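You operate a simulated robot arm through the tools that you are given. There is no shell and no other tool.

You run a simulated robot arm. Do the job below in one go: nothing can be reset, and whatever is moved stays where it is left.

## Task
Measure both loose bars; stand each in the bay of its width.
Fine: use the caliper and leave its jaw drawn back; the racked bar stays. Set down upright: bar.

It is judged by the outcome, as a careful person would: the job done as asked, and still so three seconds after it is handed in. It fails if anything else is knocked over, pushed out of place, dropped, spilled or broken.

## Robot
A 7-joint arm with a two-finger parallel gripper, fixed in place. Base frame: the origin is at the foot of the arm, x ahead of it, y to its left, z up; the work surface is at about z = 90. Readings come in cm, degrees, newtons and seconds.
Its first joint turns from -166.0 to 166.0 degrees. Payload 1.57 kg.
The TCP is the grasp point between the finger pads, 3 cm short of the fingertips. In the tool frame z runs along the fingers and y along their closing line. The gripper opens to 11 cm. The fingers are 2.4 cm wide and 1.2 cm thick; the gripper's body (4.8 by 11.2 cm) begins 7.8 cm behind the TCP.
Orientation is that of the tool frame in the base frame, as a unit quaternion [x, y, z, w]. With the fingers straight down and closing along the base's y, the tool's x points along the base's -x, its y along +y and its z along -z.

## Interface
- The arm moves only by the tool arm_command. Its argument "moves" is one flat list of numbers, 6 for each row, row after row: the shift along the tool's x, y, z in units of 500 mm (1.0 is 500 mm), then the turn, a rotation vector about the tool's x, y, z in units of 90 degrees (1.0 is 90 degrees). In form: [x, y, z, ax, ay, az, x, y, z, ax, ay, az, ...]. A call has 1 to 20 rows; each row is the pose to reach, as a shift and turn from the pose commanded when the call began, along the tool's axes at that moment. "hand" is the gripper command, from -1 (shut) to 1 (fully open), values between in proportion, set as the call begins (left out, the last holds). A call with a number of a shift or a turn outside -1 to 1 is refused whole. A row lasts 0.2 s, in which the tool goes at most 5 cm and 8.6 degrees; a call with a longer step from one row to the next is refused whole, and so is a gripper value outside its range. Where a pose cannot be reached the arm comes as near as it can. A force on the tool above 40 N (or 10 N above the force at the start of the call, whichever is more), or a blocked arm, ends the call early, and 0.2 s more pass. The fingers move at their own pace (about 10.8 cm/s each) and stop on an object; they squeeze with about 23 N. The grip force told is the motor's: it shows also when the fingers shut on nothing. Time passes only in rows, and 0.2 s behind the last, so rows that repeat a pose let the fingers close. It gives the time, the measured TCP pose, the force on the tool (base axes), the opening and the grip force at its end, in the units of the frame above (readings bear some noise), with the torque about the TCP (base axes, N m) and any sound that the robot's microphone picked up.
- Cameras (640 x 400 px; columns grow to the right, rows downward): "scene" is fixed at [39.84, 50.03, 163.26]; the picture's right is [-0.82, -0.58, 0.00], its down [-0.37, 0.52, -0.77] and it looks along [0.45, -0.63, -0.63] (base axes); focal length 344 px, centre (320, 200). "wrist" rides on the gripper at [7, 1.6, -14.1] in the tool frame; the picture's right is [-0.23, 0.97, 0.00], its down [-0.86, -0.20, -0.48] and it looks along [-0.47, -0.11, 0.88] (tool axes); focal length 222 px, centre (320, 200). There is no depth. A picture from a camera that has moved, and an enlarged one, comes with that camera's place and axes in the base frame and with its lens.
- grab_frame(camera): a new picture of that camera. No time passes.
- lift_body(by): slides the trunk up (or, below 0, down) by that many cm; the arm rides with it, the base frame stays. It gives what a move gives, with no picture.
- zoom(camera, box): a new picture of the part [left, top, right, bottom] of that camera's present view, enlarged. No time passes.
- job_done(): hands the job in; it is judged then, once.

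Places have to be worked out from the pictures, the camera data and where the tool is seen. Open the gripper and draw the arm clear of the work before you hand the job in, unless the task says otherwise.

The tools are called after ">>>" by a JSON object that holds its "fn" and its "kwargs". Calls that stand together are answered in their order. arm_command: Moves the arm, as the interface text tells. Its arguments: {"type":"object","properties":{"moves":{"type":"array","items":{"type":"number"}},"hand":{"type":"number"}},"required":["moves"]} The other tools are called the same way: lift_body (by) slides the trunk up or down; grab_frame (camera) takes a picture; zoom (camera, box) takes an enlarged picture of a part of a camera's view; job_done () hands the job in.

At the start:

```text
time: 0.0
tcp_pos: [69.37, 2.09, 129.64]
orientation: [0.0, 1.0, 0.0, 0.001]
force: [0.5, 0.8, 0.0]
moment: [0.0, -0.02, 0.01]
opening: 10.99
gripper_force: 0.0
trunk travel left (down, up): [-47.5, 13.5]
```

scene: 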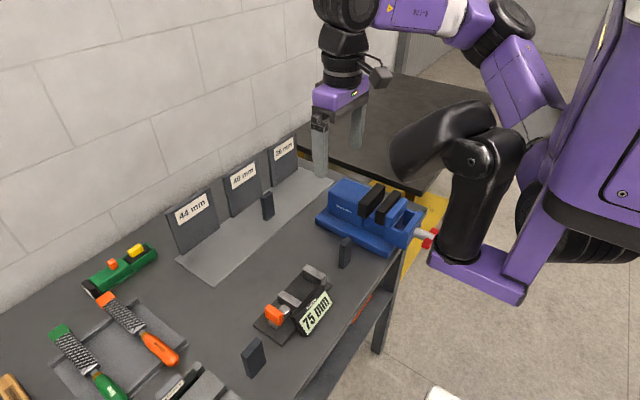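
wrist: 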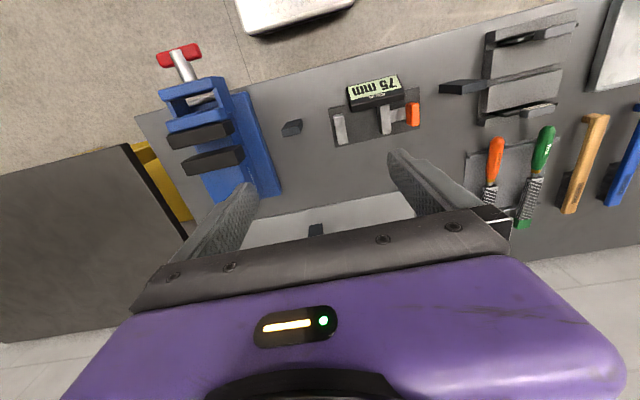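

I'll begin by looking more closely at the bench: the caliper, the two loose bars, the bays, and the racked bar.

>>> {"fn": "zoom", "kwargs": {"camera": "scene", "box": [160, 120, 360, 290]}}

>>> {"fn": "zoom", "kwargs": {"camera": "scene", "box": [220, 220, 380, 390]}}

>>> {"fn": "zoom", "kwargs": {"camera": "wrist", "box": [260, 60, 540, 240]}}

```text
2.35 times, centred on (260, 205) of scene
camera zoom: at [39.84, 50.03, 163.26], right [-0.82, -0.58, 0.0], down [-0.37, 0.52, -0.77], along [0.45, -0.63, -0.63], focal length 809 px, centre (461, 188)
```

zoom: 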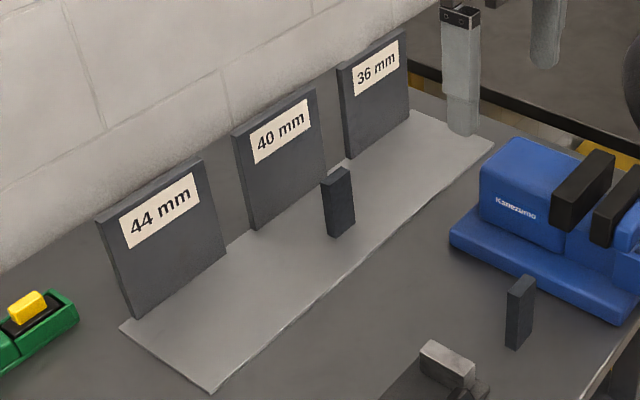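

```text
2.35 times, centred on (300, 305) of scene
camera zoom: at [39.84, 50.03, 163.26], right [-0.82, -0.58, 0.0], down [-0.37, 0.52, -0.77], along [0.45, -0.63, -0.63], focal length 809 px, centre (367, -47)
```

zoom: 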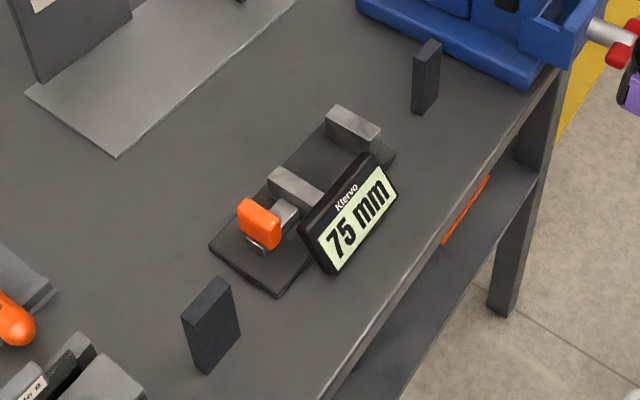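

```text
2.22 times, centred on (400, 150) of wrist
camera zoom: at [62.36, 3.77, 143.91], right [0.23, 0.97, 0.0], down [0.86, -0.2, 0.48], along [0.47, -0.11, -0.88], focal length 494 px, centre (142, 311)
```

zoom: 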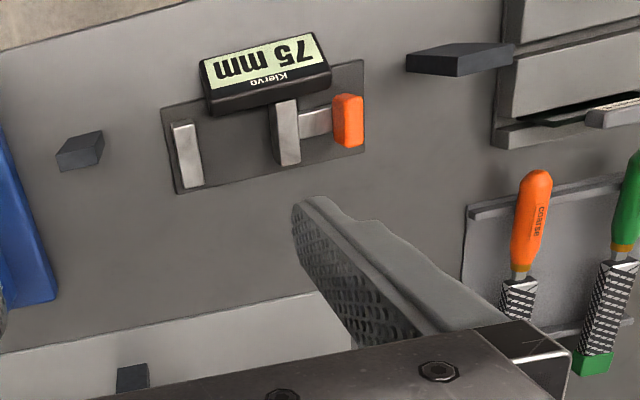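

I need finer detail on both bars and the caliper to work out corners, so I take tighter zooms.

>>> {"fn": "zoom", "kwargs": {"camera": "scene", "box": [320, 225, 368, 275]}}

>>> {"fn": "zoom", "kwargs": {"camera": "scene", "box": [230, 325, 290, 385]}}

>>> {"fn": "zoom", "kwargs": {"camera": "scene", "box": [245, 255, 345, 345]}}

>>> {"fn": "zoom", "kwargs": {"camera": "wrist", "box": [270, 60, 430, 160]}}

>>> {"fn": "zoom", "kwargs": {"camera": "wrist", "box": [400, 50, 560, 150]}}

```text
8.00 times, centred on (344, 250) of scene
camera zoom: at [39.84, 50.03, 163.26], right [-0.82, -0.58, 0.0], down [-0.37, 0.52, -0.77], along [0.45, -0.63, -0.63], focal length 2751 px, centre (128, -200)
```

zoom: 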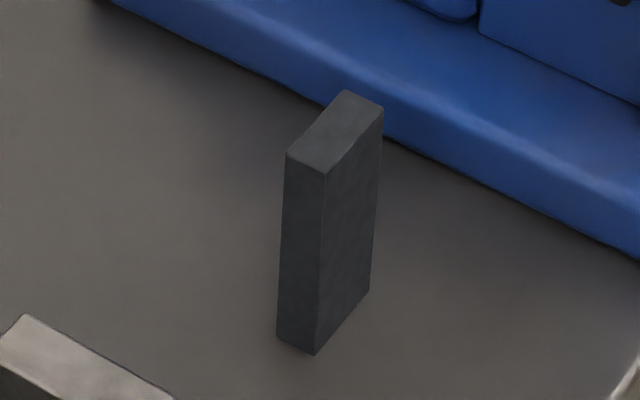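

```text
6.67 times, centred on (260, 355) of scene
camera zoom: at [39.84, 50.03, 163.26], right [-0.82, -0.58, 0.0], down [-0.37, 0.52, -0.77], along [0.45, -0.63, -0.63], focal length 2292 px, centre (720, -833)
```

zoom: 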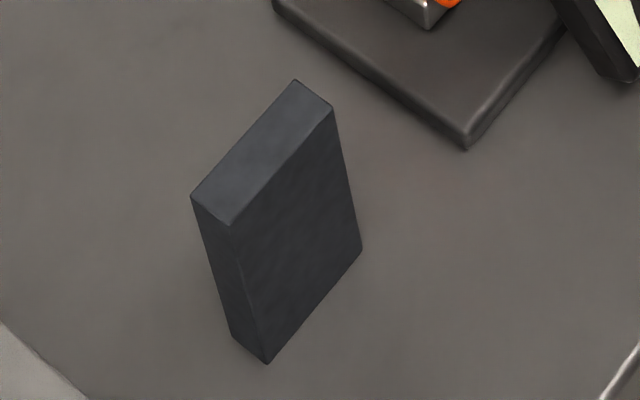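

```text
4.44 times, centred on (295, 300) of scene
camera zoom: at [39.84, 50.03, 163.26], right [-0.82, -0.58, 0.0], down [-0.37, 0.52, -0.77], along [0.45, -0.63, -0.63], focal length 1528 px, centre (431, -244)
```

zoom: 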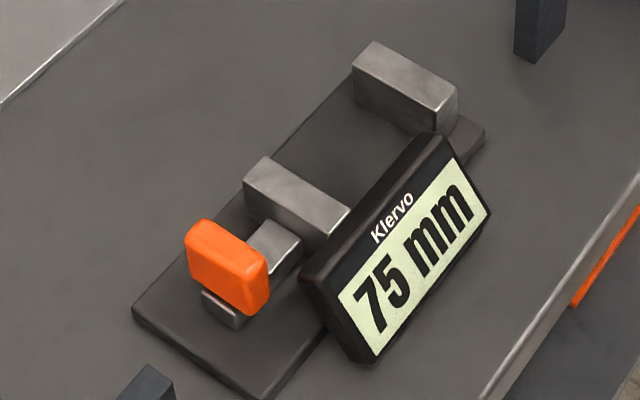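

```text
4.00 times, centred on (350, 110) of wrist
camera zoom: at [62.36, 3.77, 143.91], right [0.23, 0.97, 0.0], down [0.86, -0.2, 0.48], along [0.47, -0.11, -0.88], focal length 888 px, centre (200, 560)
```

zoom: 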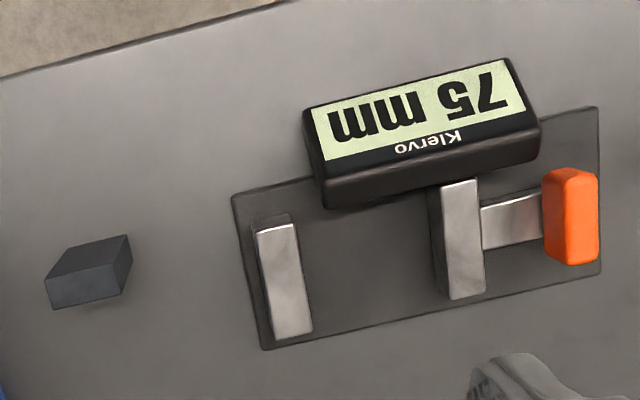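

```text
4.00 times, centred on (480, 100) of wrist
camera zoom: at [62.36, 3.77, 143.91], right [0.23, 0.97, 0.0], down [0.86, -0.2, 0.48], along [0.47, -0.11, -0.88], focal length 888 px, centre (-320, 600)
```

zoom: 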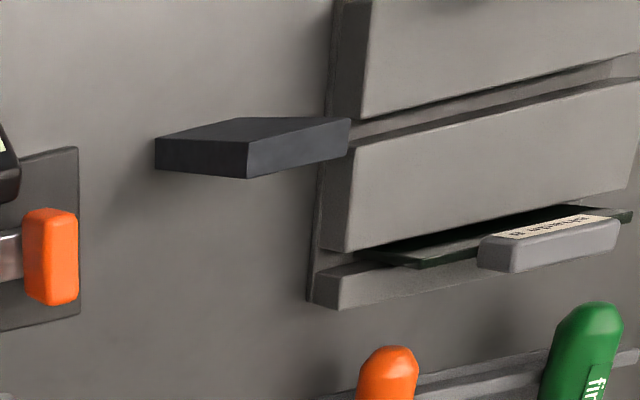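

The loose bars seem to be about 3.5 cm wide (near [70.4, -4.6]) and 4.3 cm wide (near [70.3, 30.2]), both roughly 8.8 cm tall. The caliper's jaws are at y≈6.9 and y≈14.4. Next I look at the bays, the racked bar and the caliper knob in detail.

>>> {"fn": "zoom", "kwargs": {"camera": "scene", "box": [240, 160, 340, 240]}}

>>> {"fn": "zoom", "kwargs": {"camera": "scene", "box": [160, 180, 280, 290]}}

>>> {"fn": "zoom", "kwargs": {"camera": "scene", "box": [250, 285, 300, 335]}}

>>> {"fn": "zoom", "kwargs": {"camera": "scene", "box": [310, 170, 450, 270]}}

```text
5.00 times, centred on (290, 200) of scene
camera zoom: at [39.84, 50.03, 163.26], right [-0.82, -0.58, 0.0], down [-0.37, 0.52, -0.77], along [0.45, -0.63, -0.63], focal length 1719 px, centre (470, 200)
```

zoom: 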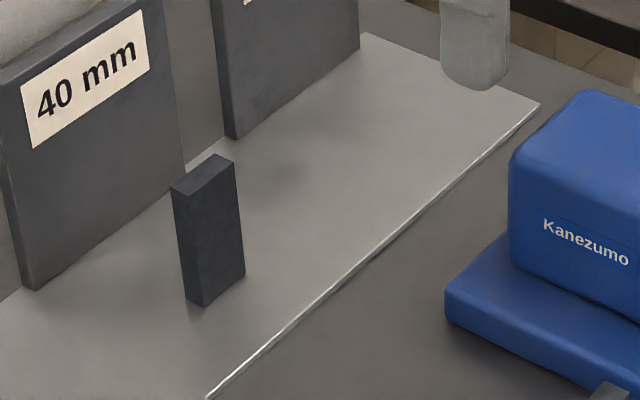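

```text
3.64 times, centred on (220, 235) of scene
camera zoom: at [39.84, 50.03, 163.26], right [-0.82, -0.58, 0.0], down [-0.37, 0.52, -0.77], along [0.45, -0.63, -0.63], focal length 1250 px, centre (684, 73)
```

zoom: 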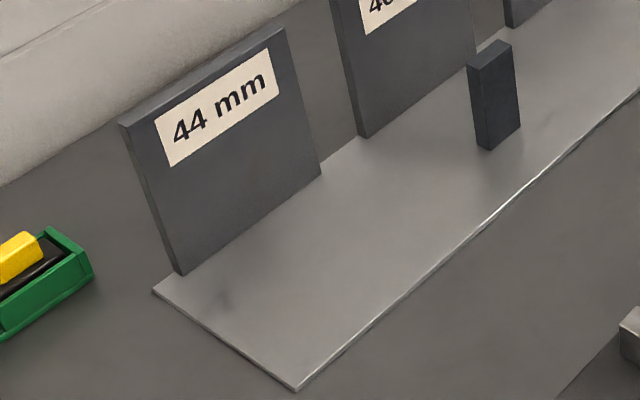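

```text
8.00 times, centred on (275, 310) of scene
camera zoom: at [39.84, 50.03, 163.26], right [-0.82, -0.58, 0.0], down [-0.37, 0.52, -0.77], along [0.45, -0.63, -0.63], focal length 2751 px, centre (680, -680)
```

zoom: 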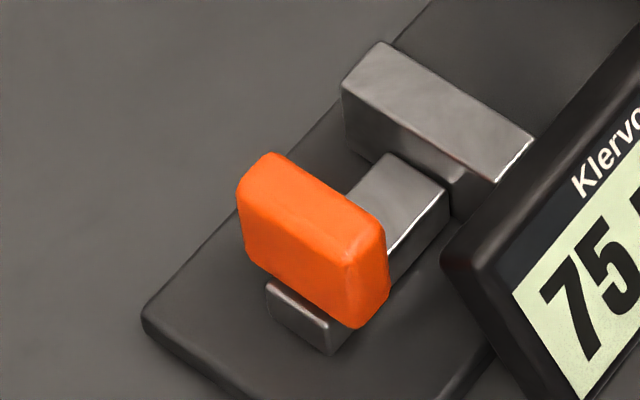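

```text
4.00 times, centred on (380, 220) of scene
camera zoom: at [39.84, 50.03, 163.26], right [-0.82, -0.58, 0.0], down [-0.37, 0.52, -0.77], along [0.45, -0.63, -0.63], focal length 1375 px, centre (80, 120)
```

zoom: 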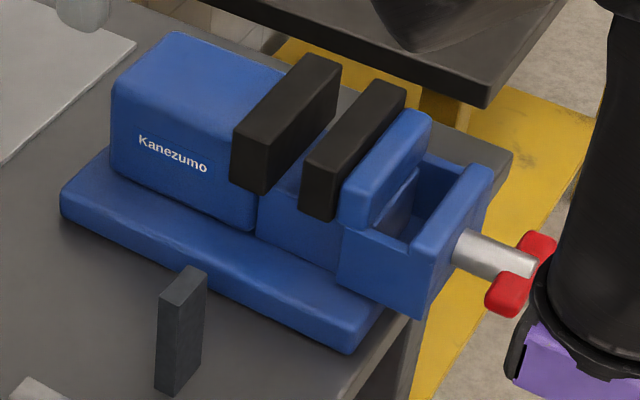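

The racked bar is centred near [100, -6.7], so the bays are centred at about y = 12.6 (44), -6.8 (40) and -26.2 (36), with the tray's front edge at x≈94. I'll move above bar 1 and turn the gripper 90° so that it closes along the bar's thickness (base x).

>>> {"fn": "arm_command", "kwargs": {"moves": [-0.0019, -0.0121, 0.0357, 0, 0, 0.0909, -0.0037, -0.0241, 0.0714, 0, 0, 0.1818, -0.0056, -0.0362, 0.1071, 0, 0, 0.2727, -0.0075, -0.0483, 0.1428, 0, 0, 0.3636, -0.0094, -0.0604, 0.1785, 0, 0, 0.4545, -0.0112, -0.0724, 0.2143, 0, 0, 0.5455, -0.0131, -0.0845, 0.25, 0, 0, 0.6364, -0.015, -0.0966, 0.2857, 0, 0, 0.7273, -0.0169, -0.1087, 0.3214, 0, 0, 0.8182, -0.0187, -0.1207, 0.3571, 0, 0, 0.9091, -0.0206, -0.1328, 0.3928, 0, 0, 1.0, -0.0206, -0.1328, 0.3928, 0, 0, 1.0], "hand": 1}}

```text
time: 2.6
tcp_pos: [70.46, -4.71, 110.17]
orientation: [0.707, 0.707, -0.001, 0.0]
force: [0.5, 0.0, -0.1]
moment: [-0.01, -0.01, 0.03]
opening: 11.03
gripper_force: 0.1
trunk travel left (down, up): [-47.5, 13.5]
```

The turn reached: tool x now lies along base +y and tool y along base +x. I check the bar's place under the gripper with the wrist camera.

>>> {"fn": "grab_frame", "kwargs": {"camera": "wrist"}}

>>> {"fn": "grab_frame", "kwargs": {"camera": "scene"}}

```text
taken
camera wrist: at [72.02, 2.24, 124.42], right [0.97, -0.23, 0.0], down [-0.2, -0.86, 0.48], along [-0.11, -0.47, -0.88], focal length 222 px, centre (320, 200)
```

wrist: 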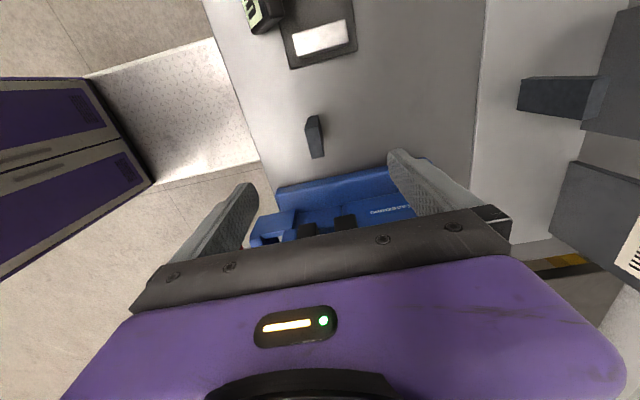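

```text
taken
```

scene: 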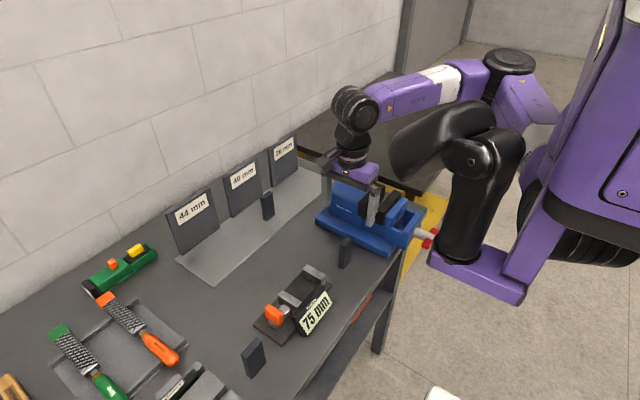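

The bar lies between the fingers in the wrist view; I zoom there to refine its position and yaw.

>>> {"fn": "zoom", "kwargs": {"camera": "wrist", "box": [280, 100, 360, 170]}}

>>> {"fn": "zoom", "kwargs": {"camera": "wrist", "box": [230, 0, 390, 100]}}

```text
5.71 times, centred on (320, 135) of wrist
camera zoom: at [72.02, 2.24, 124.42], right [0.97, -0.23, 0.0], down [-0.2, -0.86, 0.48], along [-0.11, -0.47, -0.88], focal length 1269 px, centre (320, 571)
```

zoom: 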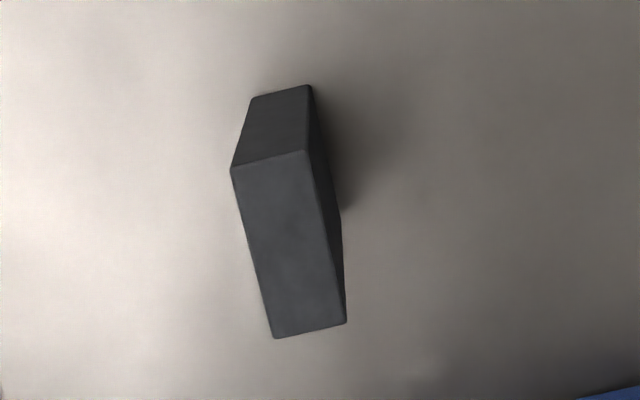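

```text
4.00 times, centred on (310, 50) of wrist
camera zoom: at [72.02, 2.24, 124.42], right [0.97, -0.23, 0.0], down [-0.2, -0.86, 0.48], along [-0.11, -0.47, -0.88], focal length 888 px, centre (360, 800)
```

zoom: 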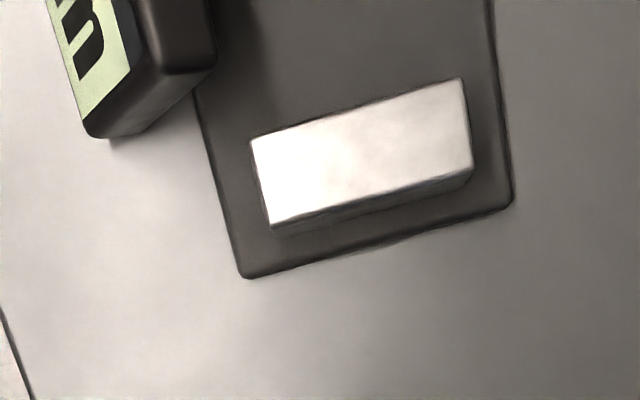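

The wrist view puts bar 1's top centre at about [69.95, -4.05], a shift of (-0.47, +0.71) from where the TCP is. I'll shift over and go down around it with the fingers wide open, to TCP z≈96.5.

>>> {"fn": "arm_command", "kwargs": {"moves": [0.0142, -0.0094, 0.0, 0, 0, 0, 0.0142, -0.0094, 0.06, 0, 0, 0, 0.0142, -0.0094, 0.12, 0, 0, 0, 0.0142, -0.0094, 0.18, 0, 0, 0, 0.0142, -0.0094, 0.23, 0, 0, 0, 0.0142, -0.0094, 0.255, 0, 0, 0, 0.0142, -0.0094, 0.274, 0, 0, 0], "hand": 1}}

```text
time: 4.2
tcp_pos: [70.18, -3.76, 96.31]
orientation: [0.707, 0.707, 0.001, 0.0]
force: [-0.3, 1.2, 0.1]
moment: [-0.03, 0.0, -0.04]
opening: 10.99
gripper_force: 0.0
trunk travel left (down, up): [-47.5, 13.5]
```

The fingers are down around the bar; I check the centring with the wrist camera before closing.

>>> {"fn": "grab_frame", "kwargs": {"camera": "wrist"}}

>>> {"fn": "zoom", "kwargs": {"camera": "scene", "box": [310, 200, 410, 280]}}

```text
taken
camera wrist: at [71.68, 3.24, 110.55], right [0.97, -0.23, 0.0], down [-0.2, -0.86, 0.48], along [-0.11, -0.47, -0.88], focal length 222 px, centre (320, 200)
```

wrist: 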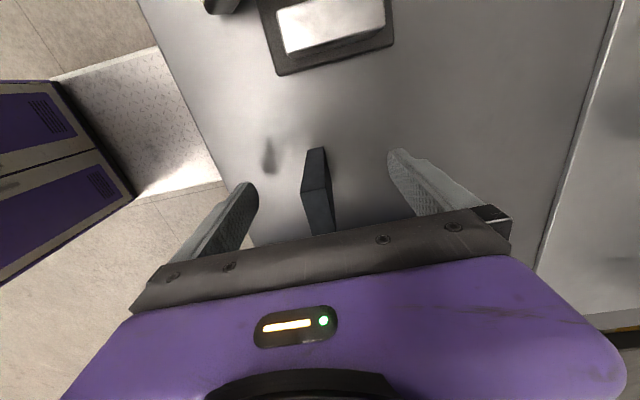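

```text
5.00 times, centred on (360, 240) of scene
camera zoom: at [39.84, 50.03, 163.26], right [-0.82, -0.58, 0.0], down [-0.37, 0.52, -0.77], along [0.45, -0.63, -0.63], focal length 1719 px, centre (120, 0)
```

zoom: 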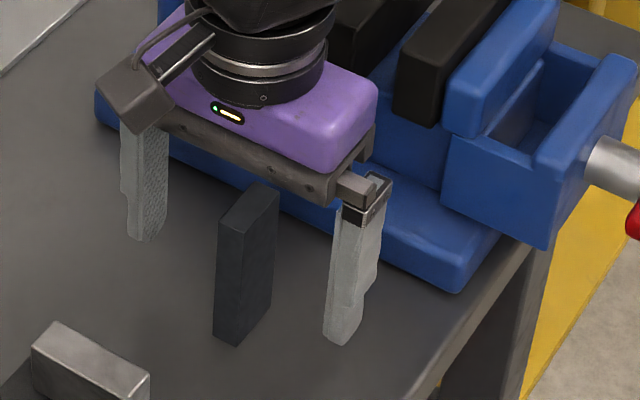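

>>> {"fn": "zoom", "kwargs": {"camera": "wrist", "box": [220, 130, 460, 260]}}

```text
2.67 times, centred on (340, 195) of wrist
camera zoom: at [71.68, 3.24, 110.55], right [0.97, -0.23, 0.0], down [-0.2, -0.86, 0.48], along [-0.11, -0.47, -0.88], focal length 592 px, centre (267, 213)
```

zoom: 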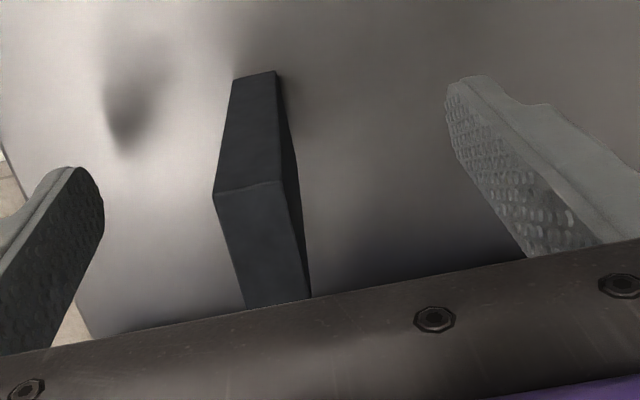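

The bar's centre is 0.13 cm to −x of the TCP. I correct that while closing part way to about 2.6 cm, and then I'll shut the fingers on it.

>>> {"fn": "arm_command", "kwargs": {"moves": [-0.005, -0.0026, 0, 0, 0, 0, -0.005, -0.0026, 0, 0, 0, 0, -0.005, -0.0026, 0, 0, 0, 0], "hand": -0.5}}

>>> {"fn": "arm_command", "kwargs": {"moves": [0, 0, 0, 0, 0, 0, 0, 0, 0, 0, 0, 0, 0, 0, 0, 0, 0, 0], "hand": -1}}

```text
time: 5.0
tcp_pos: [69.89, -4.11, 96.39]
orientation: [0.707, 0.707, 0.0, 0.0]
force: [1.2, 0.2, 0.0]
moment: [0.03, 0.02, 0.02]
opening: 2.77
gripper_force: 0.1
trunk travel left (down, up): [-47.5, 13.5]
```

```text
time: 5.8
tcp_pos: [69.83, -3.93, 96.39]
orientation: [0.707, 0.707, 0.0, 0.0]
force: [1.6, 0.4, 0.4]
moment: [0.05, -0.04, 0.01]
opening: 1.59
gripper_force: 23.3
trunk travel left (down, up): [-47.5, 13.5]
```

Bar 1 is held (opening 1.59 cm, 23 N). I lift it 10 cm and carry it above the caliper's gap, near [73.8, 9.5].

>>> {"fn": "arm_command", "kwargs": {"moves": [0, 0, -0.03, 0, 0, 0, 0, 0, -0.08, 0, 0, 0, 0, 0, -0.14, 0, 0, 0, 0, 0, -0.2, 0, 0, 0, 0.05, 0.015, -0.2, 0, 0, 0, 0.11, 0.032, -0.2, 0, 0, 0, 0.17, 0.05, -0.2, 0, 0, 0, 0.23, 0.067, -0.2, 0, 0, 0, 0.27, 0.079, -0.2, 0, 0, 0, 0.27, 0.079, -0.2, 0, 0, 0, 0.27, 0.079, -0.2, 0, 0, 0]}}

>>> {"fn": "grab_frame", "kwargs": {"camera": "wrist"}}

>>> {"fn": "zoom", "kwargs": {"camera": "scene", "box": [230, 190, 390, 340]}}

```text
time: 8.2
tcp_pos: [73.82, 9.31, 106.31]
orientation: [0.706, 0.708, -0.001, 0.0]
force: [0.6, -0.4, -4.1]
moment: [0.0, 0.01, 0.0]
opening: 1.59
gripper_force: 22.7
trunk travel left (down, up): [-47.5, 13.5]
```

```text
taken
camera wrist: at [75.43, 16.43, 120.5], right [0.97, -0.23, 0.0], down [-0.2, -0.86, 0.48], along [-0.11, -0.47, -0.88], focal length 222 px, centre (320, 200)
```

wrist: 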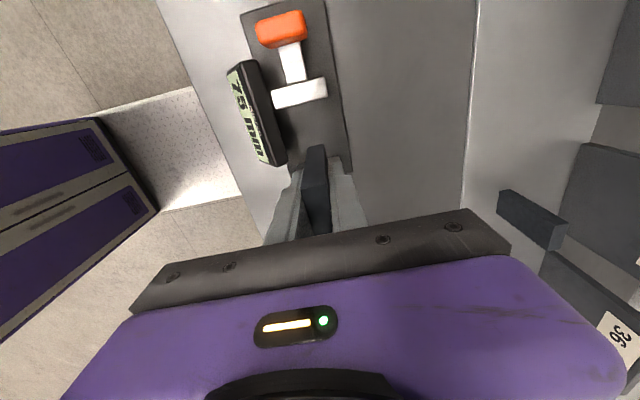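

```text
2.67 times, centred on (310, 265) of scene
camera zoom: at [39.84, 50.03, 163.26], right [-0.82, -0.58, 0.0], down [-0.37, 0.52, -0.77], along [0.45, -0.63, -0.63], focal length 917 px, centre (347, 27)
```

zoom: 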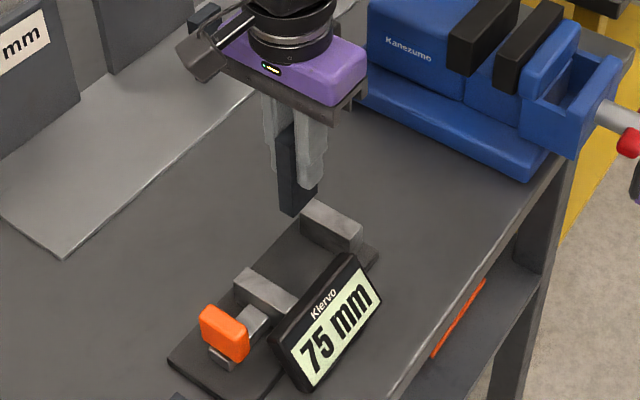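

The bar hangs above the caliper. I zoom the wrist view to measure the sliding jaw, rod, knob and display precisely.

>>> {"fn": "zoom", "kwargs": {"camera": "wrist", "box": [220, 0, 380, 110]}}

>>> {"fn": "zoom", "kwargs": {"camera": "wrist", "box": [240, 90, 380, 200]}}

```text
3.64 times, centred on (300, 55) of wrist
camera zoom: at [75.43, 16.43, 120.5], right [0.97, -0.23, 0.0], down [-0.2, -0.86, 0.48], along [-0.11, -0.47, -0.88], focal length 808 px, centre (393, 727)
```

zoom: 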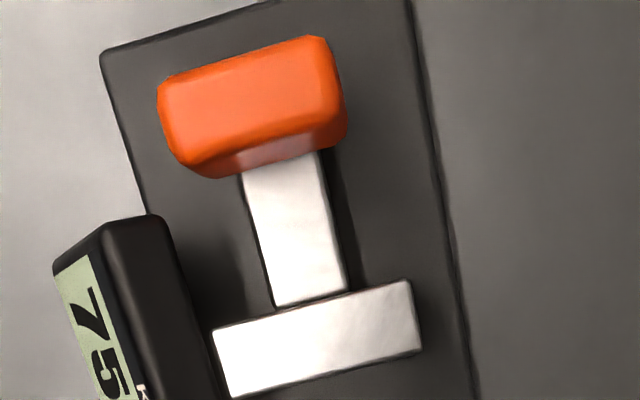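

```text
3.64 times, centred on (310, 145) of wrist
camera zoom: at [75.43, 16.43, 120.5], right [0.97, -0.23, 0.0], down [-0.2, -0.86, 0.48], along [-0.11, -0.47, -0.88], focal length 808 px, centre (356, 400)
```

zoom: 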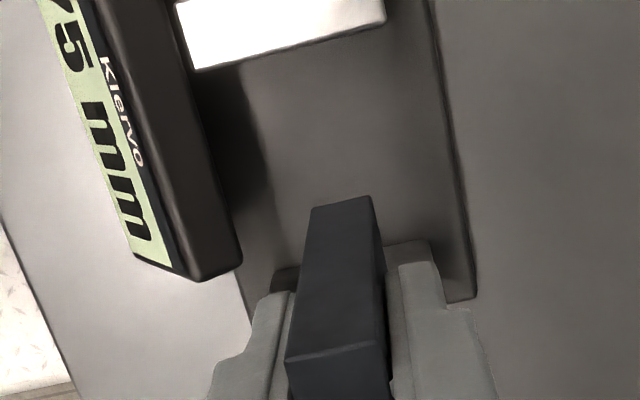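

Caliper geometry from this view: jaws span x 70.1–75.9 with tops at z≈95. The knob is centred near [73.05, 20.7], from y≈19.9 to 21.5, with its top at z≈97.2. I lower the bar most of the way into the gap.

>>> {"fn": "arm_command", "kwargs": {"moves": [0, 0, 0.04, 0, 0, 0, 0, 0, 0.08, 0, 0, 0, 0, 0, 0.12, 0, 0, 0, 0, 0, 0.15, 0, 0, 0, 0, 0, 0.165, 0, 0, 0, 0, 0, 0.17, 0, 0, 0, 0, 0, 0.17, 0, 0, 0]}}

>>> {"fn": "zoom", "kwargs": {"camera": "scene", "box": [250, 220, 350, 310]}}

>>> {"fn": "zoom", "kwargs": {"camera": "wrist", "box": [230, 30, 390, 230]}}

```text
time: 9.8
tcp_pos: [74.0, 9.34, 97.83]
orientation: [0.706, 0.708, 0.0, 0.001]
force: [0.1, 0.3, -4.8]
moment: [-0.02, 0.02, 0.01]
opening: 1.61
gripper_force: 22.9
trunk travel left (down, up): [-47.5, 13.5]
```

```text
4.44 times, centred on (300, 265) of scene
camera zoom: at [39.84, 50.03, 163.26], right [-0.82, -0.58, 0.0], down [-0.37, 0.52, -0.77], along [0.45, -0.63, -0.63], focal length 1528 px, centre (409, -89)
```

zoom: 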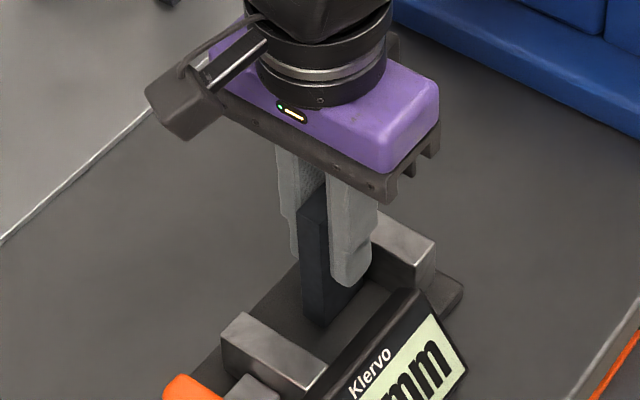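

```text
2.00 times, centred on (310, 130) of wrist
camera zoom: at [75.43, 16.49, 112.05], right [0.97, -0.23, 0.0], down [-0.2, -0.86, 0.48], along [-0.11, -0.47, -0.88], focal length 444 px, centre (340, 340)
```

zoom: 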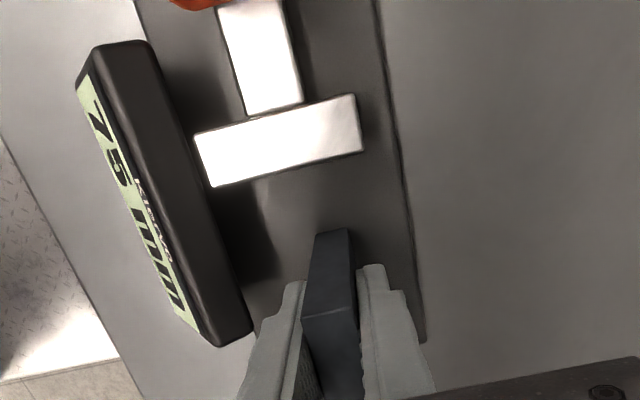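

There is no contact yet (force still just the weight) with the bar's bottom at about z 91.4. I lower it slowly by another 0.5 cm.

>>> {"fn": "arm_command", "kwargs": {"moves": [0, 0, 0.002, 0, 0, 0, 0, 0, 0.004, 0, 0, 0, 0, 0, 0.006, 0, 0, 0, 0, 0, 0.008, 0, 0, 0, 0, 0, 0.01, 0, 0, 0]}}

```text
time: 11.0
tcp_pos: [73.81, 9.4, 97.36]
orientation: [0.708, 0.706, 0.002, 0.0]
force: [0.6, -1.9, 18.6]
moment: [-0.09, 0.13, 0.01]
opening: 1.51
gripper_force: 23.1
trunk travel left (down, up): [-47.5, 13.5]
```

The bar rests on the caliper plate now (about 19 N up). I ease the press off a little and then open the fingers slightly to let it stand.

>>> {"fn": "arm_command", "kwargs": {"moves": [0, 0, -0.001, 0, 0, 0, 0, 0, -0.002, 0, 0, 0, 0, 0, -0.002, 0, 0, 0]}}

```text
time: 11.8
tcp_pos: [73.76, 9.49, 97.36]
orientation: [0.707, 0.708, 0.001, -0.001]
force: [4.1, 1.5, 7.1]
moment: [0.26, -0.21, -0.02]
opening: 1.6
gripper_force: 23.0
trunk travel left (down, up): [-47.5, 13.5]
```

>>> {"fn": "arm_command", "kwargs": {"moves": [0, 0, -0.001, 0, 0, 0, 0, 0, -0.001, 0, 0, 0]}}

>>> {"fn": "arm_command", "kwargs": {"moves": [0, 0, 0, 0, 0, 0, 0, 0, 0, 0, 0, 0, 0, 0, 0, 0, 0, 0], "hand": -0.4}}

>>> {"fn": "zoom", "kwargs": {"camera": "wrist", "box": [230, 30, 390, 230]}}

>>> {"fn": "zoom", "kwargs": {"camera": "scene", "box": [250, 220, 350, 310]}}

```text
time: 12.4
tcp_pos: [73.7, 9.31, 97.32]
orientation: [0.706, 0.708, -0.001, -0.001]
force: [0.0, 0.8, -1.7]
moment: [0.14, 0.03, -0.01]
opening: 1.6
gripper_force: 23.3
trunk travel left (down, up): [-47.5, 13.5]
```

```text
time: 13.2
tcp_pos: [73.75, 9.35, 97.44]
orientation: [0.707, 0.707, 0.0, 0.0]
force: [0.5, 0.0, 0.6]
moment: [0.01, -0.02, -0.04]
opening: 3.3
gripper_force: 0.1
trunk travel left (down, up): [-47.5, 13.5]
```

```text
2.00 times, centred on (310, 130) of wrist
camera zoom: at [75.4, 16.38, 111.74], right [0.97, -0.23, 0.0], down [-0.2, -0.86, 0.48], along [-0.11, -0.47, -0.88], focal length 444 px, centre (340, 340)
```

zoom: 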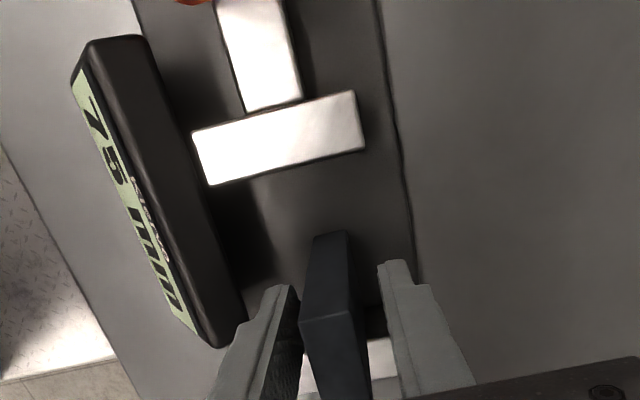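

```text
4.44 times, centred on (300, 265) of scene
camera zoom: at [39.84, 50.03, 163.26], right [-0.82, -0.58, 0.0], down [-0.37, 0.52, -0.77], along [0.45, -0.63, -0.63], focal length 1528 px, centre (409, -89)
```

zoom: 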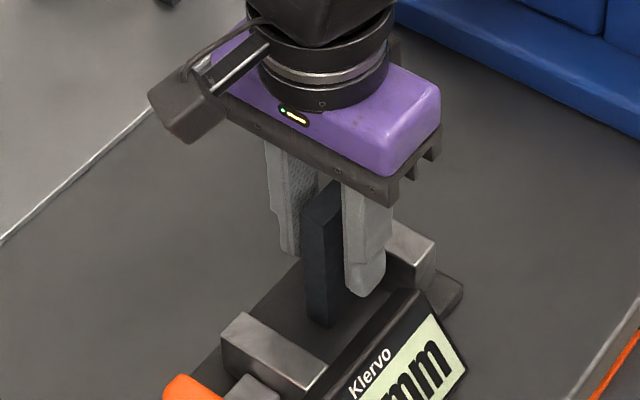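

Bar 1 stands free on the caliper plate between the jaws. I lift straight up to clear it, then turn back 90° and go over the orange knob at about [73.05, 20.7].

>>> {"fn": "arm_command", "kwargs": {"moves": [0, 0, -0.02, 0, 0, 0, 0, 0, -0.06, 0, 0, 0, 0, 0, -0.12, 0, 0, 0, 0, 0, -0.18, 0, 0, 0, 0, 0, -0.25, 0, 0, 0, 0, 0, -0.25, 0, 0, 0]}}

>>> {"fn": "arm_command", "kwargs": {"moves": [0.0205, -0.0013, 0, 0, 0, -0.0909, 0.0411, -0.0025, 0, 0, 0, -0.1818, 0.0616, -0.0038, 0, 0, 0, -0.2727, 0.0822, -0.0051, 0, 0, 0, -0.3636, 0.1027, -0.0064, 0, 0, 0, -0.4545, 0.1233, -0.0076, 0, 0, 0, -0.5455, 0.1438, -0.0089, 0, 0, 0, -0.6364, 0.1644, -0.0102, 0, 0, 0, -0.7273, 0.1849, -0.0115, 0, 0, 0, -0.8182, 0.2055, -0.0127, 0, 0, 0, -0.9091, 0.226, -0.014, 0, 0, 0, -1.0, 0.226, -0.014, 0, 0, 0, -1.0], "hand": -0.2}}

>>> {"fn": "grab_frame", "kwargs": {"camera": "wrist"}}

>>> {"fn": "zoom", "kwargs": {"camera": "scene", "box": [230, 200, 390, 350]}}

```text
time: 14.6
tcp_pos: [73.73, 9.18, 109.98]
orientation: [0.707, 0.707, 0.0, 0.0]
force: [0.1, -0.5, 0.2]
moment: [-0.01, -0.02, -0.02]
opening: 3.31
gripper_force: 0.1
trunk travel left (down, up): [-47.5, 13.5]
```

```text
time: 17.2
tcp_pos: [72.94, 20.73, 110.08]
orientation: [-0.001, 1.0, 0.0, 0.0]
force: [-0.8, 0.3, -0.2]
moment: [-0.02, -0.02, -0.01]
opening: 4.38
gripper_force: 0.1
trunk travel left (down, up): [-47.5, 13.5]
```

```text
taken
camera wrist: at [65.97, 22.37, 124.26], right [0.22, 0.97, 0.0], down [0.86, -0.2, 0.48], along [0.47, -0.11, -0.88], focal length 222 px, centre (320, 200)
```

wrist: 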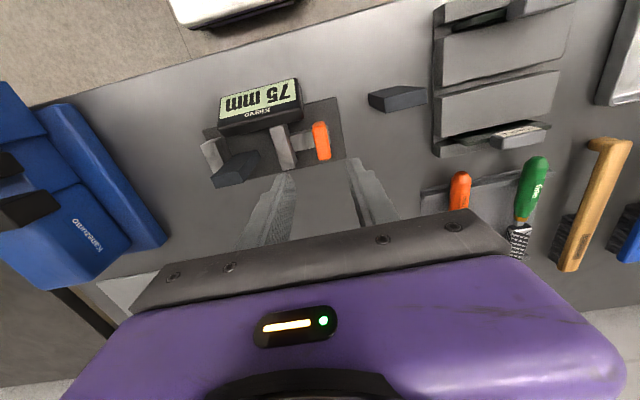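

```text
2.67 times, centred on (310, 275) of scene
camera zoom: at [39.84, 50.03, 163.26], right [-0.82, -0.58, 0.0], down [-0.37, 0.52, -0.77], along [0.45, -0.63, -0.63], focal length 917 px, centre (347, 0)
```

zoom: 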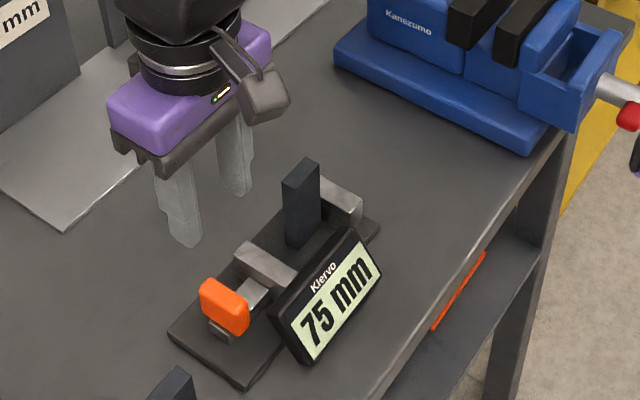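

Bar 1 stands well in the caliper. I zoom the wrist view on the knob to line up the fingers.

>>> {"fn": "zoom", "kwargs": {"camera": "wrist", "box": [190, 70, 370, 200]}}

>>> {"fn": "zoom", "kwargs": {"camera": "wrist", "box": [260, 100, 350, 180]}}

```text
3.08 times, centred on (280, 135) of wrist
camera zoom: at [65.97, 22.37, 124.26], right [0.22, 0.97, 0.0], down [0.86, -0.2, 0.48], along [0.47, -0.11, -0.88], focal length 684 px, centre (443, 400)
```

zoom: 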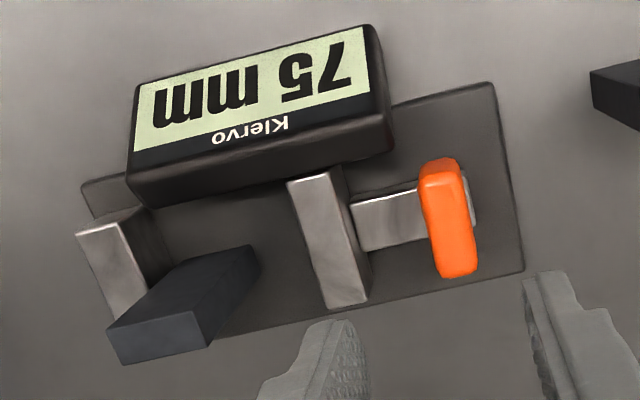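

```text
5.00 times, centred on (305, 140) of wrist
camera zoom: at [65.97, 22.37, 124.26], right [0.22, 0.97, 0.0], down [0.86, -0.2, 0.48], along [0.47, -0.11, -0.88], focal length 1111 px, centre (395, 500)
```

zoom: 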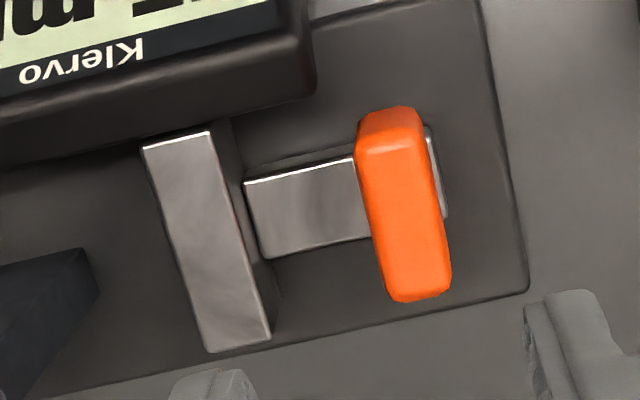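

The knob is centred at about y 20.87, x 73.0, nearly under the TCP. I go down with the fingers 4.4 cm open so that one sits on each side of the knob, with the tips at z≈94.8, above the rod.

>>> {"fn": "arm_command", "kwargs": {"moves": [0, 0.002, 0.06, 0, 0, 0, 0, 0.002, 0.12, 0, 0, 0, 0, 0.002, 0.18, 0, 0, 0, 0, 0.002, 0.22, 0, 0, 0, 0, 0.002, 0.24, 0, 0, 0, 0, 0.002, 0.246, 0, 0, 0, 0, 0.002, 0.246, 0, 0, 0]}}

>>> {"fn": "zoom", "kwargs": {"camera": "scene", "box": [220, 230, 350, 350]}}

>>> {"fn": "zoom", "kwargs": {"camera": "wrist", "box": [190, 70, 440, 250]}}

```text
time: 18.8
tcp_pos: [73.0, 20.77, 97.73]
orientation: [0.0, 1.0, 0.0, 0.001]
force: [-0.3, 0.3, -0.8]
moment: [0.0, -0.01, -0.02]
opening: 4.4
gripper_force: 0.1
trunk travel left (down, up): [-47.5, 13.5]
```

```text
3.33 times, centred on (285, 290) of scene
camera zoom: at [39.84, 50.03, 163.26], right [-0.82, -0.58, 0.0], down [-0.37, 0.52, -0.77], along [0.45, -0.63, -0.63], focal length 1146 px, centre (437, -100)
```

zoom: 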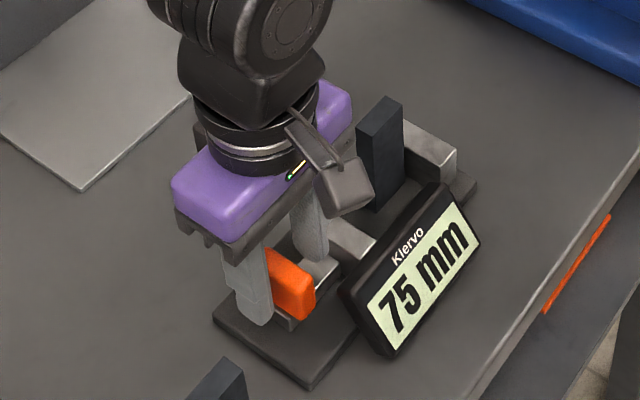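

```text
2.22 times, centred on (315, 160) of wrist
camera zoom: at [66.04, 22.46, 111.87], right [0.23, 0.97, 0.0], down [0.86, -0.2, 0.48], along [0.47, -0.11, -0.88], focal length 494 px, centre (331, 289)
```

zoom: 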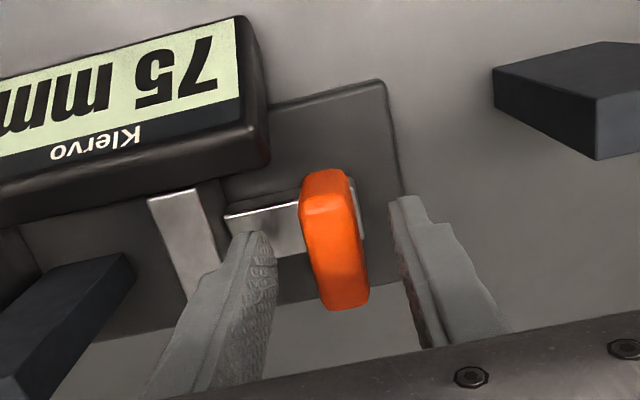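

The fingers straddle the knob and the display remains visible to the scene camera. I close on the knob.

>>> {"fn": "arm_command", "kwargs": {"moves": [0, 0, 0, 0, 0, 0, 0, 0, 0, 0, 0, 0, 0, 0, 0, 0, 0, 0], "hand": -0.6}}

>>> {"fn": "arm_command", "kwargs": {"moves": [0, 0, 0, 0, 0, 0, 0, 0, 0, 0, 0, 0, 0, 0, 0, 0, 0, 0], "hand": -1}}

>>> {"fn": "zoom", "kwargs": {"camera": "scene", "box": [220, 230, 350, 350]}}

```text
time: 19.6
tcp_pos: [73.15, 20.8, 97.61]
orientation: [0.0, 1.0, 0.0, 0.0]
force: [0.6, 0.0, 0.0]
moment: [0.0, 0.01, 0.0]
opening: 2.2
gripper_force: 0.0
trunk travel left (down, up): [-47.5, 13.5]
```

```text
time: 20.4
tcp_pos: [73.06, 20.77, 97.68]
orientation: [-0.001, 1.0, 0.001, 0.0]
force: [-0.1, -0.1, 0.1]
moment: [-0.03, -0.02, -0.06]
opening: 1.75
gripper_force: 33.1
trunk travel left (down, up): [-47.5, 13.5]
```

```text
3.33 times, centred on (285, 290) of scene
camera zoom: at [39.84, 50.03, 163.26], right [-0.82, -0.58, 0.0], down [-0.37, 0.52, -0.77], along [0.45, -0.63, -0.63], focal length 1146 px, centre (437, -100)
```

zoom: 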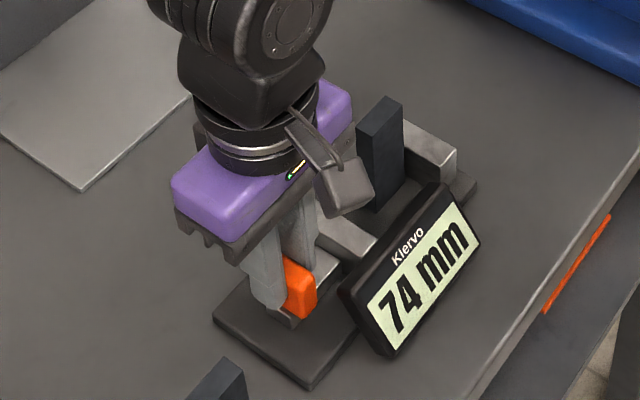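

The display follows the jaw (74 mm now) and the knob is held. I slide the jaw 2.8 cm toward the bar gently.

>>> {"fn": "arm_command", "kwargs": {"moves": [0, -0.006, 0, 0, 0, 0, 0, -0.012, 0, 0, 0, 0, 0, -0.018, 0, 0, 0, 0, 0, -0.024, 0, 0, 0, 0, 0, -0.03, 0, 0, 0, 0, 0, -0.036, 0, 0, 0, 0, 0, -0.042, 0, 0, 0, 0, 0, -0.048, 0, 0, 0, 0, 0, -0.054, 0, 0, 0, 0, 0, -0.056, 0, 0, 0, 0]}}

>>> {"fn": "zoom", "kwargs": {"camera": "scene", "box": [220, 230, 350, 350]}}

```text
time: 22.6
tcp_pos: [73.06, 18.08, 97.71]
orientation: [-0.001, 1.0, 0.0, 0.0]
force: [-10.0, 1.4, -7.6]
moment: [0.01, 0.06, -0.09]
opening: 1.79
gripper_force: 32.6
trunk travel left (down, up): [-47.5, 13.5]
```

```text
3.33 times, centred on (285, 290) of scene
camera zoom: at [39.84, 50.03, 163.26], right [-0.82, -0.58, 0.0], down [-0.37, 0.52, -0.77], along [0.45, -0.63, -0.63], focal length 1146 px, centre (437, -100)
```

zoom: 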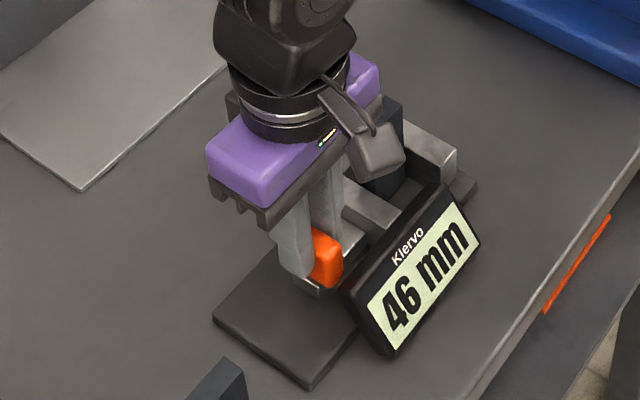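

It reads 46 mm with only light force. I go on in small steps to close on the bar without pushing hard.

>>> {"fn": "arm_command", "kwargs": {"moves": [0, -0.002, 0, 0, 0, 0, 0, -0.004, 0, 0, 0, 0, 0, -0.006, 0, 0, 0, 0, 0, -0.008, 0, 0, 0, 0, 0, -0.01, 0, 0, 0, 0]}}

>>> {"fn": "zoom", "kwargs": {"camera": "scene", "box": [220, 230, 350, 350]}}

```text
time: 23.8
tcp_pos: [73.04, 17.51, 97.62]
orientation: [0.0, 1.0, 0.0, -0.001]
force: [-9.6, 2.1, -3.6]
moment: [0.05, 0.49, -0.02]
opening: 1.76
gripper_force: 32.5
trunk travel left (down, up): [-47.5, 13.5]
```

```text
3.33 times, centred on (285, 290) of scene
camera zoom: at [39.84, 50.03, 163.26], right [-0.82, -0.58, 0.0], down [-0.37, 0.52, -0.77], along [0.45, -0.63, -0.63], focal length 1146 px, centre (437, -100)
```

zoom: 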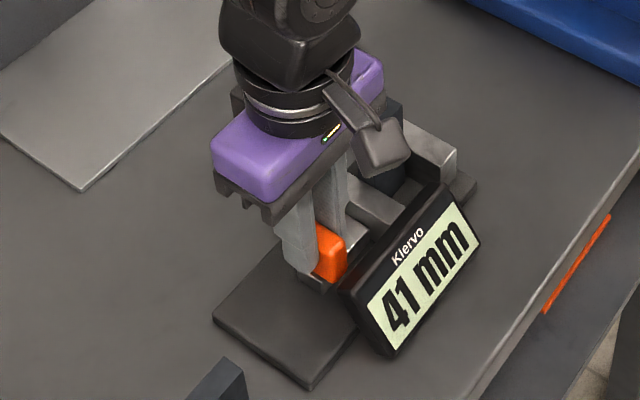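

41 mm and still moving easily; I continue in the same small steps.

>>> {"fn": "arm_command", "kwargs": {"moves": [0, -0.002, 0, 0, 0, 0, 0, -0.004, 0, 0, 0, 0, 0, -0.006, 0, 0, 0, 0]}}

>>> {"fn": "zoom", "kwargs": {"camera": "scene", "box": [220, 230, 350, 350]}}

```text
time: 24.6
tcp_pos: [72.99, 17.08, 97.68]
orientation: [0.0, 1.0, 0.0, 0.0]
force: [-9.1, 2.4, -9.8]
moment: [0.06, 1.05, 0.01]
opening: 1.77
gripper_force: 32.3
trunk travel left (down, up): [-47.5, 13.5]
```

```text
3.33 times, centred on (285, 290) of scene
camera zoom: at [39.84, 50.03, 163.26], right [-0.82, -0.58, 0.0], down [-0.37, 0.52, -0.77], along [0.45, -0.63, -0.63], focal length 1146 px, centre (437, -100)
```

zoom: 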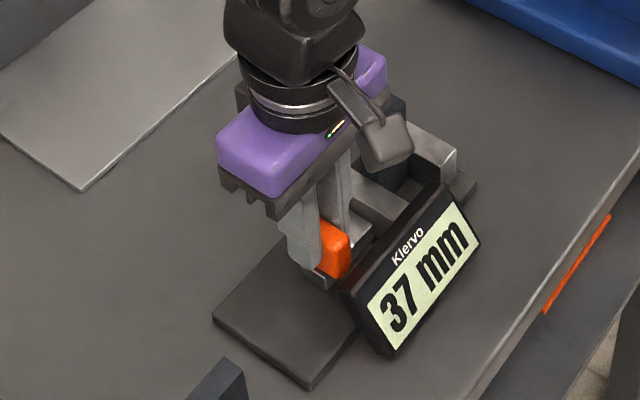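

>>> {"fn": "arm_command", "kwargs": {"moves": [0, -0.001, 0, 0, 0, 0, 0, -0.002, 0, 0, 0, 0, 0, -0.003, 0, 0, 0, 0, 0, -0.004, 0, 0, 0, 0]}}

>>> {"fn": "zoom", "kwargs": {"camera": "scene", "box": [220, 230, 350, 350]}}

```text
time: 25.6
tcp_pos: [73.05, 17.01, 97.74]
orientation: [-0.001, 1.0, 0.0, 0.0]
force: [-10.4, 2.3, -12.9]
moment: [0.09, 0.14, -0.08]
opening: 1.79
gripper_force: 32.6
trunk travel left (down, up): [-47.5, 13.5]
```

```text
3.33 times, centred on (285, 290) of scene
camera zoom: at [39.84, 50.03, 163.26], right [-0.82, -0.58, 0.0], down [-0.37, 0.52, -0.77], along [0.45, -0.63, -0.63], focal length 1146 px, centre (437, -100)
```

zoom: 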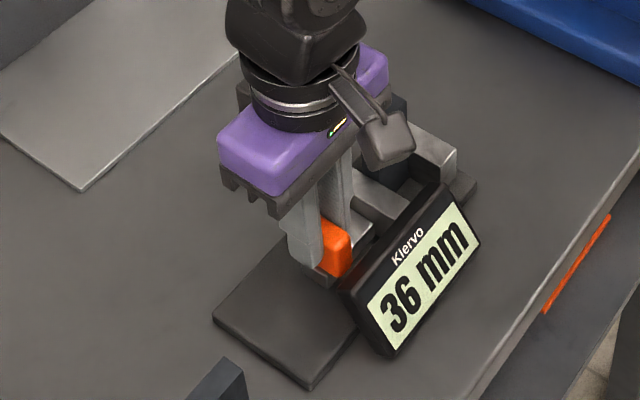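

It shows 36 mm, but I'm not sure it has clamped yet (no rise in the y force). I press on by another 0.2 cm to see whether the reading stops.

>>> {"fn": "arm_command", "kwargs": {"moves": [0, -0.001, 0, 0, 0, 0, 0, -0.002, 0, 0, 0, 0, 0, -0.003, 0, 0, 0, 0, 0, -0.004, 0, 0, 0, 0]}}

>>> {"fn": "zoom", "kwargs": {"camera": "scene", "box": [220, 230, 350, 350]}}

>>> {"fn": "grab_frame", "kwargs": {"camera": "wrist"}}

```text
time: 26.6
tcp_pos: [73.1, 16.98, 97.79]
orientation: [-0.001, 1.0, 0.001, -0.001]
force: [-15.8, 14.7, -11.0]
moment: [-0.13, 0.34, -0.42]
opening: 1.74
gripper_force: 32.3
trunk travel left (down, up): [-47.5, 13.5]
```

```text
3.33 times, centred on (285, 290) of scene
camera zoom: at [39.84, 50.03, 163.26], right [-0.82, -0.58, 0.0], down [-0.37, 0.52, -0.77], along [0.45, -0.63, -0.63], focal length 1146 px, centre (437, -100)
```

zoom: 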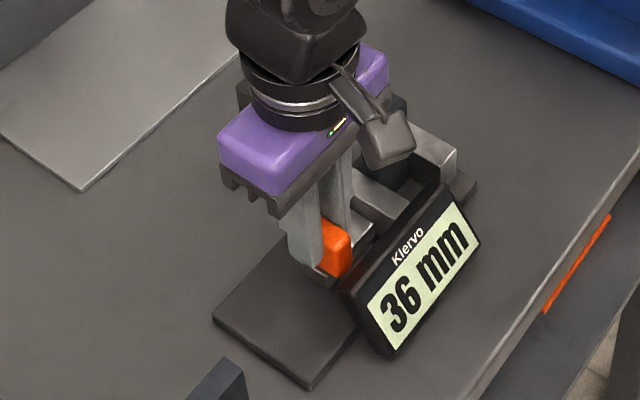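

```text
taken
camera wrist: at [66.08, 18.65, 111.92], right [0.23, 0.97, 0.0], down [0.86, -0.2, 0.48], along [0.47, -0.11, -0.88], focal length 222 px, centre (320, 200)
```

wrist: 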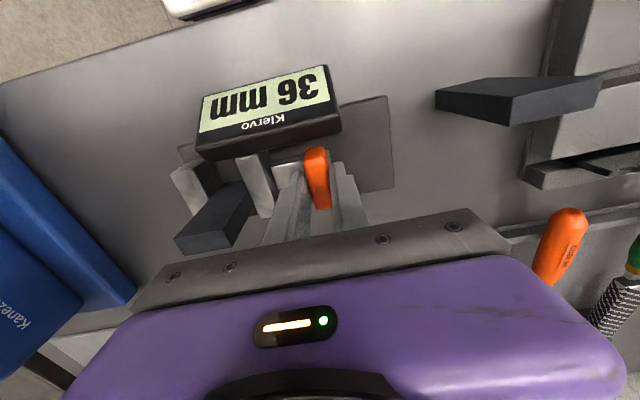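

The y force rose to about 15 N while the reading stayed at 36 mm, so bar 1 is clamped and measures 36 mm. Now I draw the jaw back by 4.1 cm.

>>> {"fn": "arm_command", "kwargs": {"moves": [0, 0.004, 0, 0, 0, 0, 0, 0.009, 0, 0, 0, 0, 0, 0.016, 0, 0, 0, 0, 0, 0.024, 0, 0, 0, 0, 0, 0.032, 0, 0, 0, 0, 0, 0.04, 0, 0, 0, 0, 0, 0.048, 0, 0, 0, 0, 0, 0.056, 0, 0, 0, 0, 0, 0.064, 0, 0, 0, 0, 0, 0.072, 0, 0, 0, 0, 0, 0.078, 0, 0, 0, 0, 0, 0.081, 0, 0, 0, 0, 0, 0.082, 0, 0, 0, 0]}}

>>> {"fn": "zoom", "kwargs": {"camera": "scene", "box": [220, 230, 350, 350]}}

```text
time: 29.4
tcp_pos: [73.02, 20.96, 97.69]
orientation: [-0.001, 1.0, 0.001, 0.0]
force: [-7.6, -0.5, -4.1]
moment: [-0.06, -0.44, -0.04]
opening: 1.76
gripper_force: 32.4
trunk travel left (down, up): [-47.5, 13.5]
```

```text
3.33 times, centred on (285, 290) of scene
camera zoom: at [39.84, 50.03, 163.26], right [-0.82, -0.58, 0.0], down [-0.37, 0.52, -0.77], along [0.45, -0.63, -0.63], focal length 1146 px, centre (437, -100)
```

zoom: 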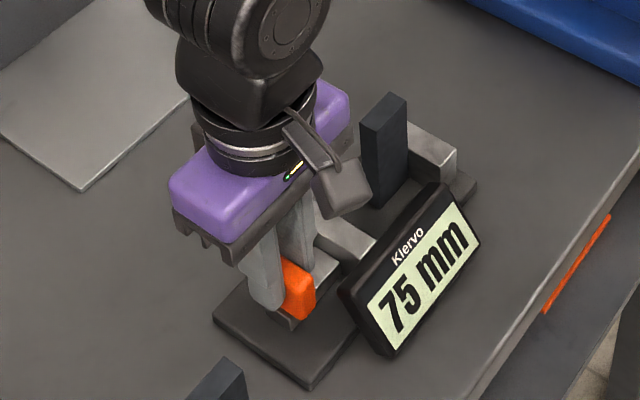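

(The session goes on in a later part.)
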